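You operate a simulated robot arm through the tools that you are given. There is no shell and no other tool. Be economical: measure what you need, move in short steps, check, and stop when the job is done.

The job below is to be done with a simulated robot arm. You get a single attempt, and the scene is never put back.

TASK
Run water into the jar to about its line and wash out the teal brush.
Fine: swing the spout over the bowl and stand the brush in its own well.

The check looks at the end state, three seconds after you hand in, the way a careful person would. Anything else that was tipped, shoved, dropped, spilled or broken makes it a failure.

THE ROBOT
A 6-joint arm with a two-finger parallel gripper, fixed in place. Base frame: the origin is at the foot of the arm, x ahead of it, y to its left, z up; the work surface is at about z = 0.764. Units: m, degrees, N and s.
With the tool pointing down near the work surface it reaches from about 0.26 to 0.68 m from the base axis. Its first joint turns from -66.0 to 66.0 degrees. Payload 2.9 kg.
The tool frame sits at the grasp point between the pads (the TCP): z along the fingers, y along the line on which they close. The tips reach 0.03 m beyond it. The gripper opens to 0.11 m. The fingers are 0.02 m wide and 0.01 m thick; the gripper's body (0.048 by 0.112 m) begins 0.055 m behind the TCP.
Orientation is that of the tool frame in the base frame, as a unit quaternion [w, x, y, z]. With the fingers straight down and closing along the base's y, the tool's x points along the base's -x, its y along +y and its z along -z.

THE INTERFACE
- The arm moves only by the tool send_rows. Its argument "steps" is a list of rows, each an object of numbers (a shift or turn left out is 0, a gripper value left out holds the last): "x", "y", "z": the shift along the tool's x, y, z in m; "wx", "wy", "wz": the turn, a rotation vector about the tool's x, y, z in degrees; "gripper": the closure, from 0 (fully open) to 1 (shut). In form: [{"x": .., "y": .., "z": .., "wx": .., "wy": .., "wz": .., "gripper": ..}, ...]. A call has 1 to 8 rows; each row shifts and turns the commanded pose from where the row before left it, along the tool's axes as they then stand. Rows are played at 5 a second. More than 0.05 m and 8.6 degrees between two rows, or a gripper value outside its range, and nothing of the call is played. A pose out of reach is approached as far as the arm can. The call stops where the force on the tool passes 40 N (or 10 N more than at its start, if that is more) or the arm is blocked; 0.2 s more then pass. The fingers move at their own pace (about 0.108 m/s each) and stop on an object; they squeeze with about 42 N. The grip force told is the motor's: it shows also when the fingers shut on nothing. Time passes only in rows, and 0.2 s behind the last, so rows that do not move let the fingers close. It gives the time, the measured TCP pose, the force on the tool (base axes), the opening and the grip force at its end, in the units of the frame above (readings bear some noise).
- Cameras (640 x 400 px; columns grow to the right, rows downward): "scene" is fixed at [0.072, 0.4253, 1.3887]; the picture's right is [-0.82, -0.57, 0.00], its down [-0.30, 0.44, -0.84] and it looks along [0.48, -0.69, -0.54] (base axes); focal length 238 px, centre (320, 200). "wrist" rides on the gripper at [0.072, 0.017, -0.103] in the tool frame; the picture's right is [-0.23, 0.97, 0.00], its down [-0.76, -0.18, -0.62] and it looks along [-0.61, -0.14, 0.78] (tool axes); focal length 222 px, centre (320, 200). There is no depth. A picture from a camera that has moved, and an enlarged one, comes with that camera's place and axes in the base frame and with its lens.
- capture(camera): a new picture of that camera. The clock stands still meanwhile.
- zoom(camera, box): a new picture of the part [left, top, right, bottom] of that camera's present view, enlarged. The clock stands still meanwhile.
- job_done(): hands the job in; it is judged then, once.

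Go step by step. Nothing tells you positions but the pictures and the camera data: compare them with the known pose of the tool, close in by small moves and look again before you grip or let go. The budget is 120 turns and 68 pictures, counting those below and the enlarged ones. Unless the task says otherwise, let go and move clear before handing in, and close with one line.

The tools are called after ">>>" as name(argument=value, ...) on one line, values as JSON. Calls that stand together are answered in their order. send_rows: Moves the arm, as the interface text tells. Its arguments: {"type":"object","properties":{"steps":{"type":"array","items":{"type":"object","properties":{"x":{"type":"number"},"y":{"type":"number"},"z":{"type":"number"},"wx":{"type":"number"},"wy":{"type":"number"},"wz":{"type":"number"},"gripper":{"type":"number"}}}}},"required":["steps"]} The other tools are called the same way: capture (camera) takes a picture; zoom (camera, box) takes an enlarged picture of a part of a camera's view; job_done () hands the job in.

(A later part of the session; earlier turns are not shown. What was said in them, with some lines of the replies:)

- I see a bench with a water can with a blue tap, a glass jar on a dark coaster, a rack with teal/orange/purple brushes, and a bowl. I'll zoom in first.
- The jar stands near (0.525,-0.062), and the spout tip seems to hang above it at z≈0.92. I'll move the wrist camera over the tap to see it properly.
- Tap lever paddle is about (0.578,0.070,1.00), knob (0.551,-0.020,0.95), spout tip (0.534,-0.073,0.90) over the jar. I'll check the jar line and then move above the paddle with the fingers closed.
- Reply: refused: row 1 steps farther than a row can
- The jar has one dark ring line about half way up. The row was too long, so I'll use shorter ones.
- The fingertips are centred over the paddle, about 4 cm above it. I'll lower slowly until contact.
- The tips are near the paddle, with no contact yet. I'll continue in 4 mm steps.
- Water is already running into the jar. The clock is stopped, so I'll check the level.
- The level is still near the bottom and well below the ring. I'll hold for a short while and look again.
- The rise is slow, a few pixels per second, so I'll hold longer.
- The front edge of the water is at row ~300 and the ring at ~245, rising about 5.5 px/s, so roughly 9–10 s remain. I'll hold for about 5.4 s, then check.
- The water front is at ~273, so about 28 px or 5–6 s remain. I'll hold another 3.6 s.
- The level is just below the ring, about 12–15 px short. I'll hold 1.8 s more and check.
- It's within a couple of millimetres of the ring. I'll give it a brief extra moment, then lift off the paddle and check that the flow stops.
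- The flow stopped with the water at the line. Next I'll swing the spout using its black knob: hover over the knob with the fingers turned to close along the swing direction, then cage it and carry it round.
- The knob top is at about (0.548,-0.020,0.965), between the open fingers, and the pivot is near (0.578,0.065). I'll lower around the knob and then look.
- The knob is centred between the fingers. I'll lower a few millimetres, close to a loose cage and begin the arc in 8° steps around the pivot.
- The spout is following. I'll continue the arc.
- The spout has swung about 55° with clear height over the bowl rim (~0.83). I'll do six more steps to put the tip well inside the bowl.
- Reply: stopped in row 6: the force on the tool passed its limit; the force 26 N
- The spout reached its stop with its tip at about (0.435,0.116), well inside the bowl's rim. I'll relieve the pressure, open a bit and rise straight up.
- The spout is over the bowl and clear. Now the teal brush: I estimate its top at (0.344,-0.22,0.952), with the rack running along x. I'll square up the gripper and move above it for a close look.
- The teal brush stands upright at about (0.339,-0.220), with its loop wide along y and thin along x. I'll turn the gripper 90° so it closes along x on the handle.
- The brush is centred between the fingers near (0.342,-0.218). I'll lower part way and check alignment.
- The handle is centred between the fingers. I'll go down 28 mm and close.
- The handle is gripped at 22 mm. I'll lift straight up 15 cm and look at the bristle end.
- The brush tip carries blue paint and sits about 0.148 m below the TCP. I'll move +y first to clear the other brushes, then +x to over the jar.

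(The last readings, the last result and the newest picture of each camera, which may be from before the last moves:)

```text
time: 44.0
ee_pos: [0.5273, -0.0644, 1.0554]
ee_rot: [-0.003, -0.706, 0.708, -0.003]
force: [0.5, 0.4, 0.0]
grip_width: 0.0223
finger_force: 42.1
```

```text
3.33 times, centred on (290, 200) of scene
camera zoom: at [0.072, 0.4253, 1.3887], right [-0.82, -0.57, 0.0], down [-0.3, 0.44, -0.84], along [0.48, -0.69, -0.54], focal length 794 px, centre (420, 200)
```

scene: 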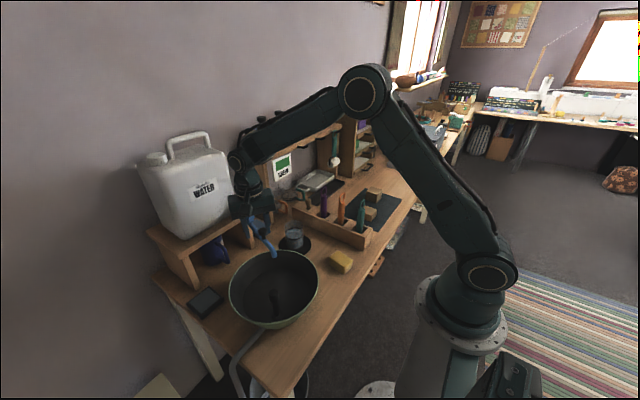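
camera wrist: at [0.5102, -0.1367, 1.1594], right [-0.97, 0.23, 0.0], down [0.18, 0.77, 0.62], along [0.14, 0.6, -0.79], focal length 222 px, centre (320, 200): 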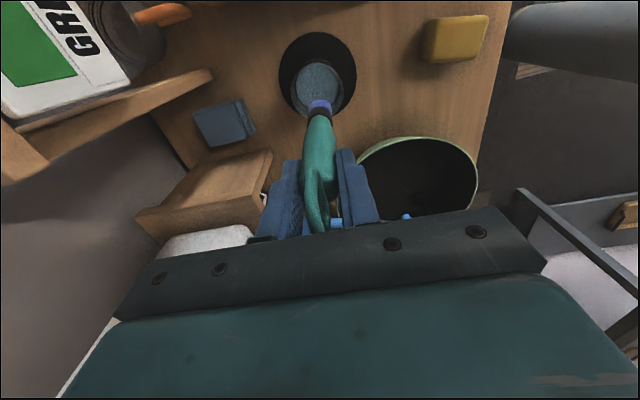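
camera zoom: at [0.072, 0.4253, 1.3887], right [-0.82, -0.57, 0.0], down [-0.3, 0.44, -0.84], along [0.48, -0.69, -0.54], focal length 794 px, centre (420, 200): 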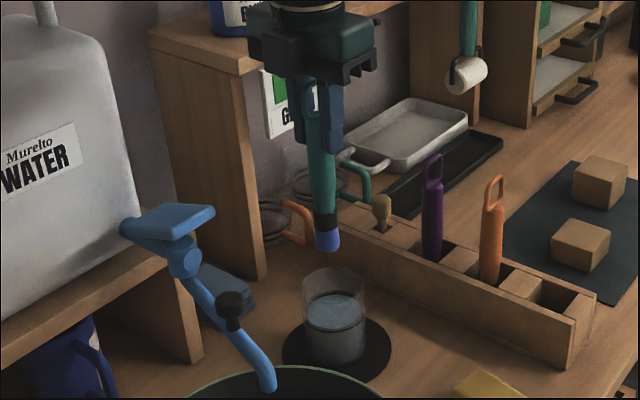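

The brush tip and jar centre agree within a few millimetres, near (0.528,-0.068). I'll lower to just above the rim and check again.

>>> send_rows(steps=[{"z": 0.025}, {"z": 0.018}, {}])

>>> zoom(camera="scene", box=[260, 190, 340, 260])

>>> zoom(camera="wrist", box=[260, 10, 380, 130])

```text
time: 44.8
ee_pos: [0.5259, -0.066, 1.0129]
ee_rot: [-0.004, -0.706, 0.708, -0.002]
force: [-0.6, -0.8, -0.8]
grip_width: 0.0224
finger_force: 41.6
```

```text
5.71 times, centred on (300, 225) of scene
camera zoom: at [0.072, 0.4253, 1.3887], right [-0.82, -0.57, 0.0], down [-0.3, 0.44, -0.84], along [0.48, -0.69, -0.54], focal length 1361 px, centre (434, 57)
```

zoom: 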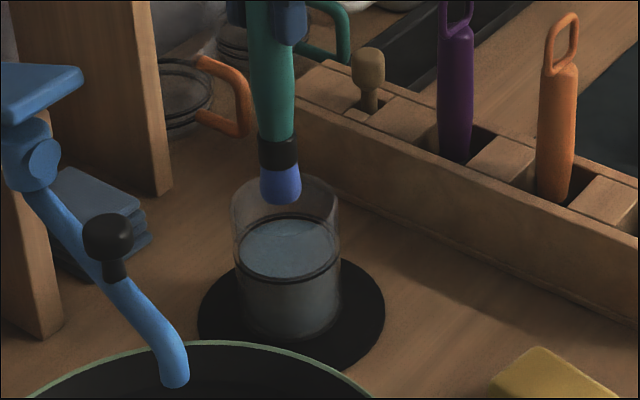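

```text
3.33 times, centred on (320, 70) of wrist
camera zoom: at [0.5104, -0.1376, 1.1163], right [-0.97, 0.23, 0.0], down [0.18, 0.77, 0.62], along [0.14, 0.6, -0.79], focal length 740 px, centre (320, 633)
```

zoom: 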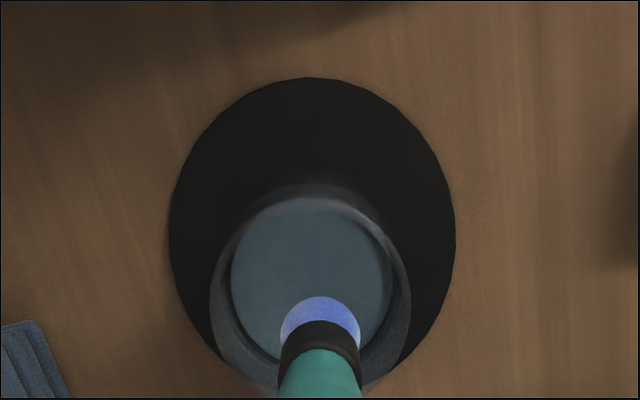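

The brush enters slightly toward +y, so I'll correct by about 7 mm, lower into the water and check.

>>> send_rows(steps=[{"x": 0.007, "y": -0.002}, {"z": 0.02}, {"z": 0.02}, {"z": 0.015}, {"z": 0.01}, {"z": 0.006}, {}])

>>> zoom(camera="scene", box=[260, 190, 340, 260])

>>> zoom(camera="wrist", box=[260, 10, 380, 130])

```text
time: 46.4
ee_pos: [0.5285, -0.0743, 0.9397]
ee_rot: [-0.003, -0.706, 0.708, -0.003]
force: [-0.1, 0.9, -0.2]
grip_width: 0.0223
finger_force: 42.0
```

```text
5.71 times, centred on (300, 225) of scene
camera zoom: at [0.072, 0.4253, 1.3887], right [-0.82, -0.57, 0.0], down [-0.3, 0.44, -0.84], along [0.48, -0.69, -0.54], focal length 1361 px, centre (434, 57)
```

zoom: 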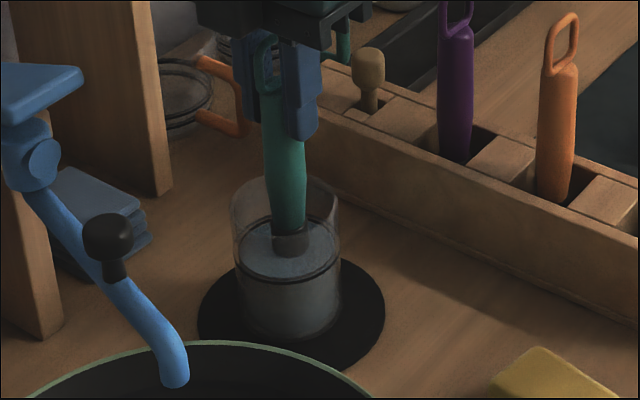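

```text
3.33 times, centred on (320, 70) of wrist
camera zoom: at [0.5125, -0.1453, 1.0447], right [-0.97, 0.23, 0.0], down [0.18, 0.77, 0.62], along [0.14, 0.6, -0.79], focal length 740 px, centre (320, 633)
```

zoom: 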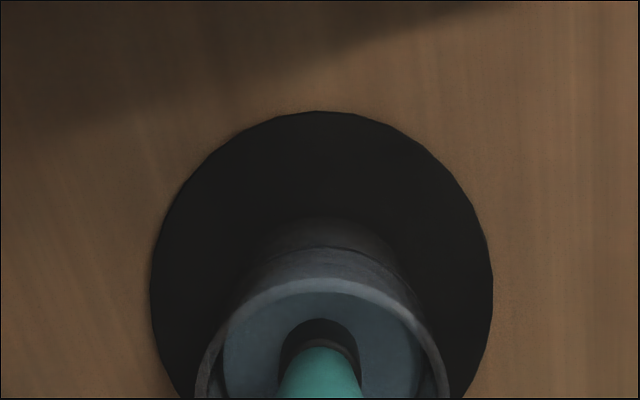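

The bristles are under water and clear of the glass. I'll swirl gently in small circles.

>>> send_rows(steps=[{"x": 0.007, "z": 0.004}, {"x": -0.007, "y": 0.007}, {"x": -0.007, "y": -0.007}, {"x": 0.007, "y": -0.007}, {"x": 0.007, "y": 0.007}, {"x": -0.007, "y": 0.007}, {"x": -0.007, "y": -0.007}, {"x": 0.007, "y": -0.007}])

>>> send_rows(steps=[{"x": 0.007, "y": 0.007}, {"x": -0.007, "y": 0.007}, {"x": -0.007, "y": -0.007}, {"x": 0.007, "y": -0.007}, {"x": 0.007, "y": 0.007}, {"x": -0.007, "y": 0.007}, {"x": -0.007, "y": -0.007}, {"x": 0.007, "y": -0.007}])

>>> zoom(camera="scene", box=[260, 190, 340, 260])

```text
time: 48.2
ee_pos: [0.5361, -0.0747, 0.9373]
ee_rot: [-0.003, -0.706, 0.708, -0.002]
force: [0.2, 0.5, -1.2]
grip_width: 0.0223
finger_force: 42.0
```

```text
time: 50.0
ee_pos: [0.5361, -0.0746, 0.9373]
ee_rot: [-0.004, -0.706, 0.708, -0.002]
force: [0.4, 0.0, -0.5]
grip_width: 0.0224
finger_force: 41.7
```

```text
5.71 times, centred on (300, 225) of scene
camera zoom: at [0.072, 0.4253, 1.3887], right [-0.82, -0.57, 0.0], down [-0.3, 0.44, -0.84], along [0.48, -0.69, -0.54], focal length 1361 px, centre (434, 57)
```

zoom: 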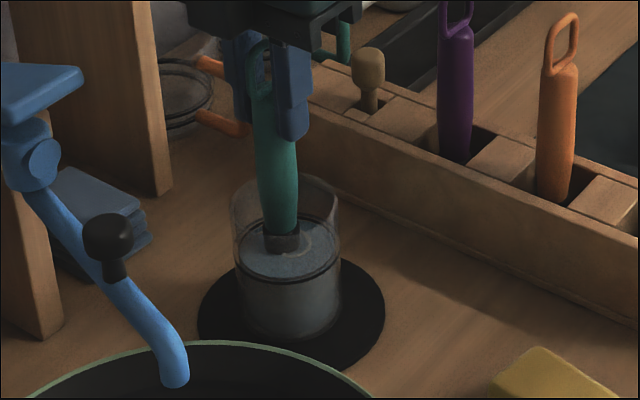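

The water is taking on colour. I'll swirl two more rounds and then lift partway above the jar to inspect the bristles.

>>> send_rows(steps=[{"x": 0.007, "y": 0.007}, {"x": -0.007, "y": 0.007}, {"x": -0.007, "y": -0.007}, {"x": 0.007, "y": -0.007}, {"x": 0.007, "y": 0.007}, {"x": -0.007, "y": 0.007}, {"x": -0.007, "y": -0.007}, {"x": 0.007, "y": -0.007}])

>>> send_rows(steps=[{"x": 0.007, "y": 0.007}, {"x": -0.007, "y": 0.007}, {"x": -0.007, "y": -0.007}, {"x": 0.007, "y": -0.007}, {"x": 0.007, "y": 0.007}, {"x": -0.007, "y": 0.007}, {"x": -0.007, "y": -0.007}, {"x": 0.007, "y": -0.007}])

>>> send_rows(steps=[{"y": 0.007}, {"z": -0.015}, {"z": -0.025}, {"z": -0.03}, {"z": -0.02}, {}, {}])

>>> zoom(camera="scene", box=[260, 190, 340, 260])

```text
time: 51.8
ee_pos: [0.5356, -0.0749, 0.9369]
ee_rot: [-0.004, -0.706, 0.708, -0.003]
force: [0.6, -0.6, -0.1]
grip_width: 0.0224
finger_force: 42.1
```

```text
time: 53.6
ee_pos: [0.5366, -0.0745, 0.9373]
ee_rot: [-0.004, -0.706, 0.708, -0.001]
force: [0.5, 0.1, -0.8]
grip_width: 0.0226
finger_force: 41.2
```

```text
time: 55.2
ee_pos: [0.5294, -0.0728, 1.0284]
ee_rot: [-0.004, -0.706, 0.708, -0.002]
force: [-0.4, -0.4, 1.5]
grip_width: 0.022
finger_force: 40.9
```

```text
5.71 times, centred on (300, 225) of scene
camera zoom: at [0.072, 0.4253, 1.3887], right [-0.82, -0.57, 0.0], down [-0.3, 0.44, -0.84], along [0.48, -0.69, -0.54], focal length 1361 px, centre (434, 57)
```

zoom: 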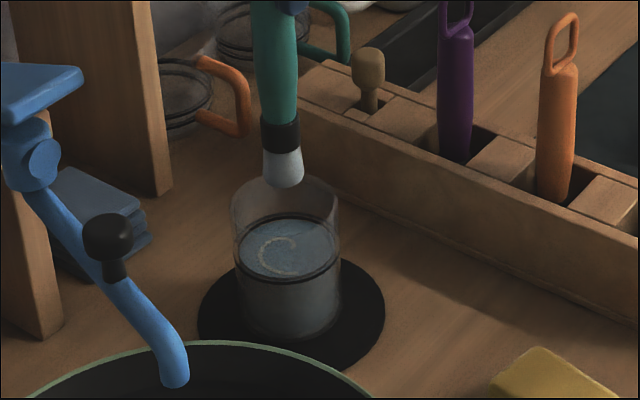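

The bristles are now clean white. I'll let the brush drip a moment, then go back the same way to above its well.

>>> send_rows(steps=[{}, {}, {}, {}, {}, {}, {"z": -0.03}, {}])

>>> send_rows(steps=[{"y": 0.0375}, {"y": 0.0375}, {"y": 0.0375}, {"y": 0.0375}, {"y": 0.0375}, {"x": 0.037}, {"x": 0.037}, {"x": 0.037}])

>>> send_rows(steps=[{"x": 0.0355}, {}, {}])

>>> capture(camera="wrist")

>>> zoom(camera="scene", box=[300, 150, 400, 250])

```text
time: 57.0
ee_pos: [0.5294, -0.0739, 1.0575]
ee_rot: [-0.004, -0.706, 0.708, -0.003]
force: [0.4, 0.0, 0.1]
grip_width: 0.0214
finger_force: 42.7
```

```text
time: 58.8
ee_pos: [0.3415, -0.1844, 1.0592]
ee_rot: [-0.003, -0.707, 0.707, -0.002]
force: [0.0, 0.0, 0.7]
grip_width: 0.0218
finger_force: 41.9
```

```text
time: 59.6
ee_pos: [0.3419, -0.2199, 1.0599]
ee_rot: [-0.004, -0.707, 0.708, -0.002]
force: [0.0, 1.2, -0.6]
grip_width: 0.0216
finger_force: 42.0
```

```text
16 pictures are left
camera wrist: at [0.3251, -0.2913, 1.1634], right [-0.97, 0.23, 0.0], down [0.18, 0.77, 0.62], along [0.14, 0.6, -0.79], focal length 222 px, centre (320, 200)
```

wrist: 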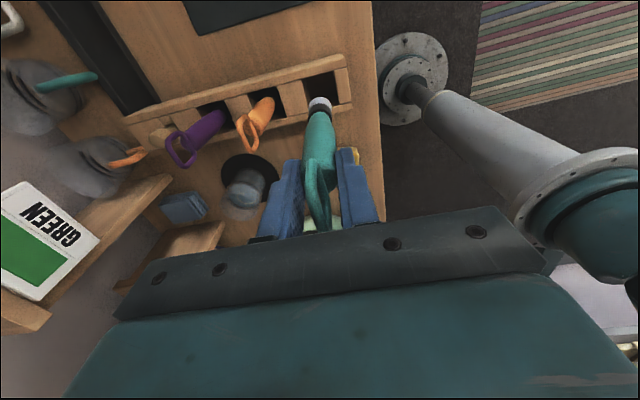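

```text
4.00 times, centred on (350, 200) of scene
camera zoom: at [0.072, 0.4253, 1.3887], right [-0.82, -0.57, 0.0], down [-0.3, 0.44, -0.84], along [0.48, -0.69, -0.54], focal length 953 px, centre (200, 200)
```

zoom: 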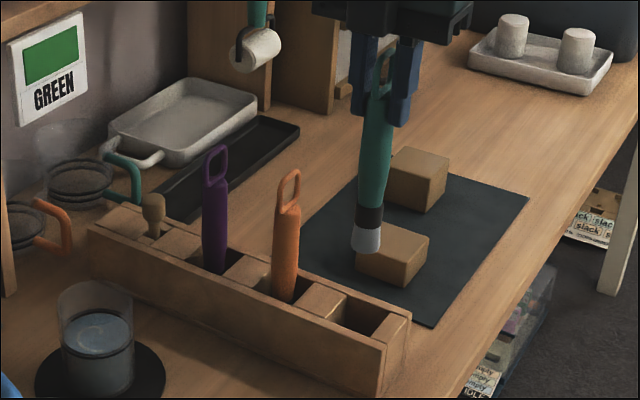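

I'm back at the lift-out pose over the empty well. I'll lower to just above the rack and verify.

>>> send_rows(steps=[{"z": 0.035}, {"z": 0.033}, {}])

>>> zoom(camera="wrist", box=[240, 30, 400, 160])

>>> zoom(camera="scene", box=[320, 190, 400, 260])

```text
time: 60.4
ee_pos: [0.3422, -0.2192, 0.9905]
ee_rot: [-0.004, -0.707, 0.707, -0.002]
force: [-0.2, 0.4, -0.2]
grip_width: 0.0217
finger_force: 42.2
```

```text
3.08 times, centred on (320, 95) of wrist
camera zoom: at [0.3249, -0.2915, 1.094], right [-0.97, 0.23, 0.0], down [0.18, 0.77, 0.62], along [0.14, 0.6, -0.79], focal length 684 px, centre (320, 523)
```

zoom: 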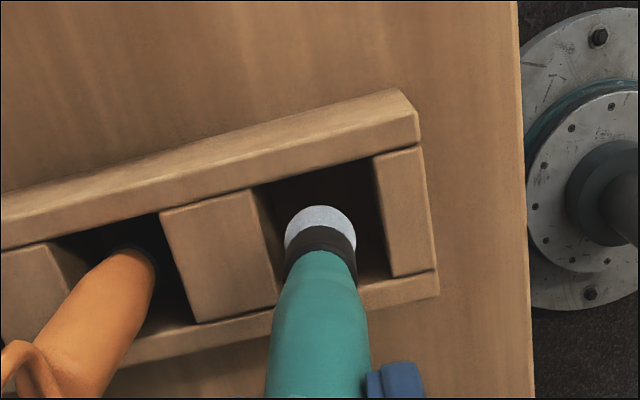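

```text
5.71 times, centred on (360, 225) of scene
camera zoom: at [0.072, 0.4253, 1.3887], right [-0.82, -0.57, 0.0], down [-0.3, 0.44, -0.84], along [0.48, -0.69, -0.54], focal length 1361 px, centre (91, 57)
```

zoom: 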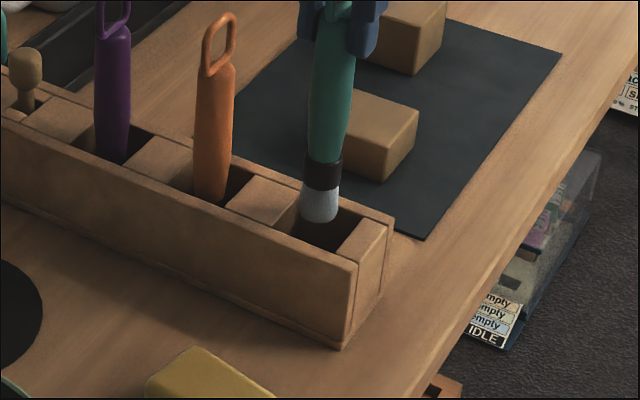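

The tip is over its own well opening. I'll lower it to just above the original grip height.

>>> send_rows(steps=[{"z": 0.02}, {"z": 0.02}, {"z": 0.018}, {"z": 0.012}, {"z": 0.008}, {}])

>>> zoom(camera="scene", box=[320, 180, 400, 250])

```text
time: 61.5
ee_pos: [0.3429, -0.2206, 0.9226]
ee_rot: [-0.003, -0.707, 0.707, -0.005]
force: [-3.7, 0.8, 8.3]
grip_width: 0.0218
finger_force: 41.9
stopped in row 5: the force on the tool passed its limit (the readings are from after the stop); the commanded pose is now the measured one
```

```text
5.71 times, centred on (360, 215) of scene
camera zoom: at [0.0718, 0.4254, 1.3887], right [-0.82, -0.57, 0.0], down [-0.3, 0.44, -0.84], along [0.48, -0.69, -0.54], focal length 1361 px, centre (91, 114)
```

zoom: 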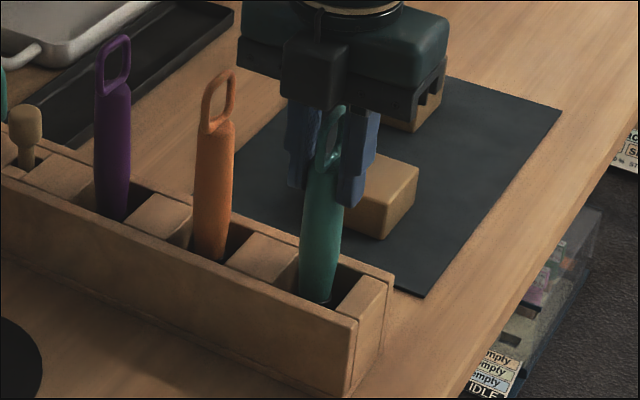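

The brush loop is back at its original picture position (363,199), so it's standing on the well floor; it had just slipped about 1 cm in the fingers. I'll ease up 1 mm and open.

>>> send_rows(steps=[{"z": -0.001}, {"gripper": 0.5}, {}, {}])

>>> zoom(camera="scene", box=[320, 180, 400, 250])

>>> capture(camera="wrist")

```text
time: 62.5
ee_pos: [0.3417, -0.2213, 0.9232]
ee_rot: [-0.003, -0.707, 0.708, -0.006]
force: [0.6, -0.4, -0.2]
grip_width: 0.055
finger_force: 0.0
```

```text
5.71 times, centred on (360, 215) of scene
camera zoom: at [0.072, 0.4253, 1.3887], right [-0.82, -0.57, 0.0], down [-0.3, 0.44, -0.84], along [0.48, -0.69, -0.54], focal length 1361 px, centre (91, 114)
```

zoom: 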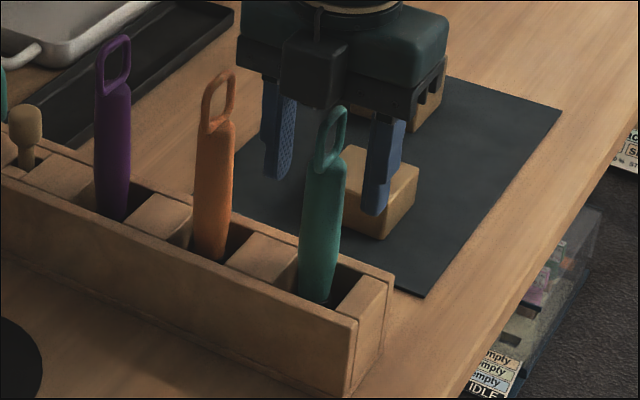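

```text
10 pictures are left
camera wrist: at [0.3257, -0.2923, 1.0271], right [-0.97, 0.23, -0.01], down [0.18, 0.77, 0.61], along [0.14, 0.6, -0.79], focal length 222 px, centre (320, 200)
```

wrist: 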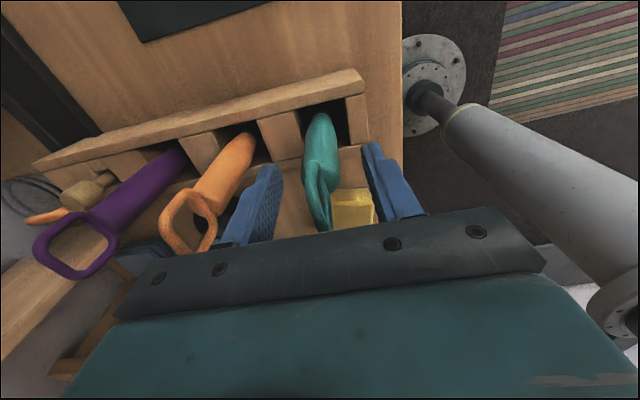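

The brush stands freely in its well. I'll raise the gripper straight up and do a final overall check.

>>> send_rows(steps=[{"z": -0.03}, {"z": -0.045}, {"z": -0.045}, {"z": -0.045}, {"z": -0.045}, {}])

>>> capture(camera="scene")

>>> zoom(camera="scene", box=[220, 170, 410, 300])

>>> zoom(camera="scene", box=[270, 210, 318, 258])

```text
time: 63.9
ee_pos: [0.3415, -0.218, 1.135]
ee_rot: [-0.004, -0.706, 0.708, -0.006]
force: [-0.4, -0.2, 0.3]
grip_width: 0.0552
finger_force: 0.1
```

```text
9 pictures are left
```

scene: 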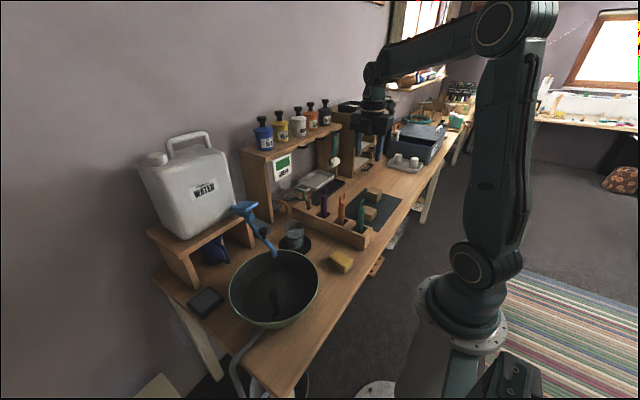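

```text
3.08 times, centred on (315, 235) of scene
camera zoom: at [0.072, 0.4253, 1.3887], right [-0.82, -0.57, 0.0], down [-0.3, 0.44, -0.84], along [0.48, -0.69, -0.54], focal length 733 px, centre (335, 92)
```

zoom: 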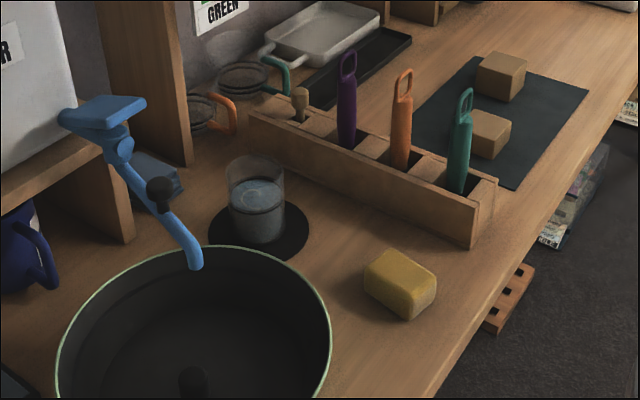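

```text
8.33 times, centred on (294, 234) of scene
camera zoom: at [0.072, 0.4253, 1.3887], right [-0.82, -0.57, 0.0], down [-0.3, 0.44, -0.84], along [0.48, -0.69, -0.54], focal length 1985 px, centre (537, -83)
```

zoom: 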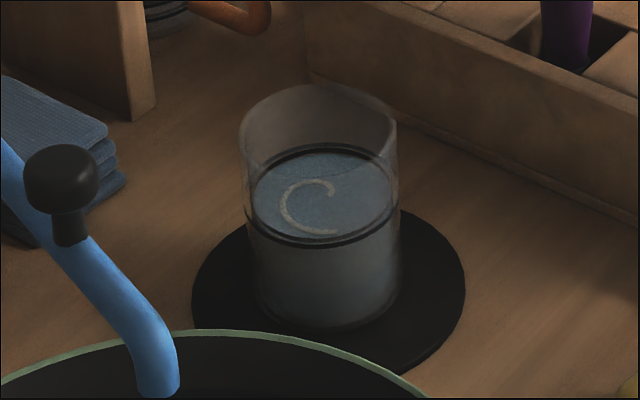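

The water is at the jar's line, the spout is over the bowl, the brush is clean and in its own well, and nothing else has been disturbed. I'm handing in now.

>>> job_done()

```text
The job is handed in.
```

The jar is filled to about its line, the teal brush is washed clean and standing in its own well, and the spout is over the bowl.
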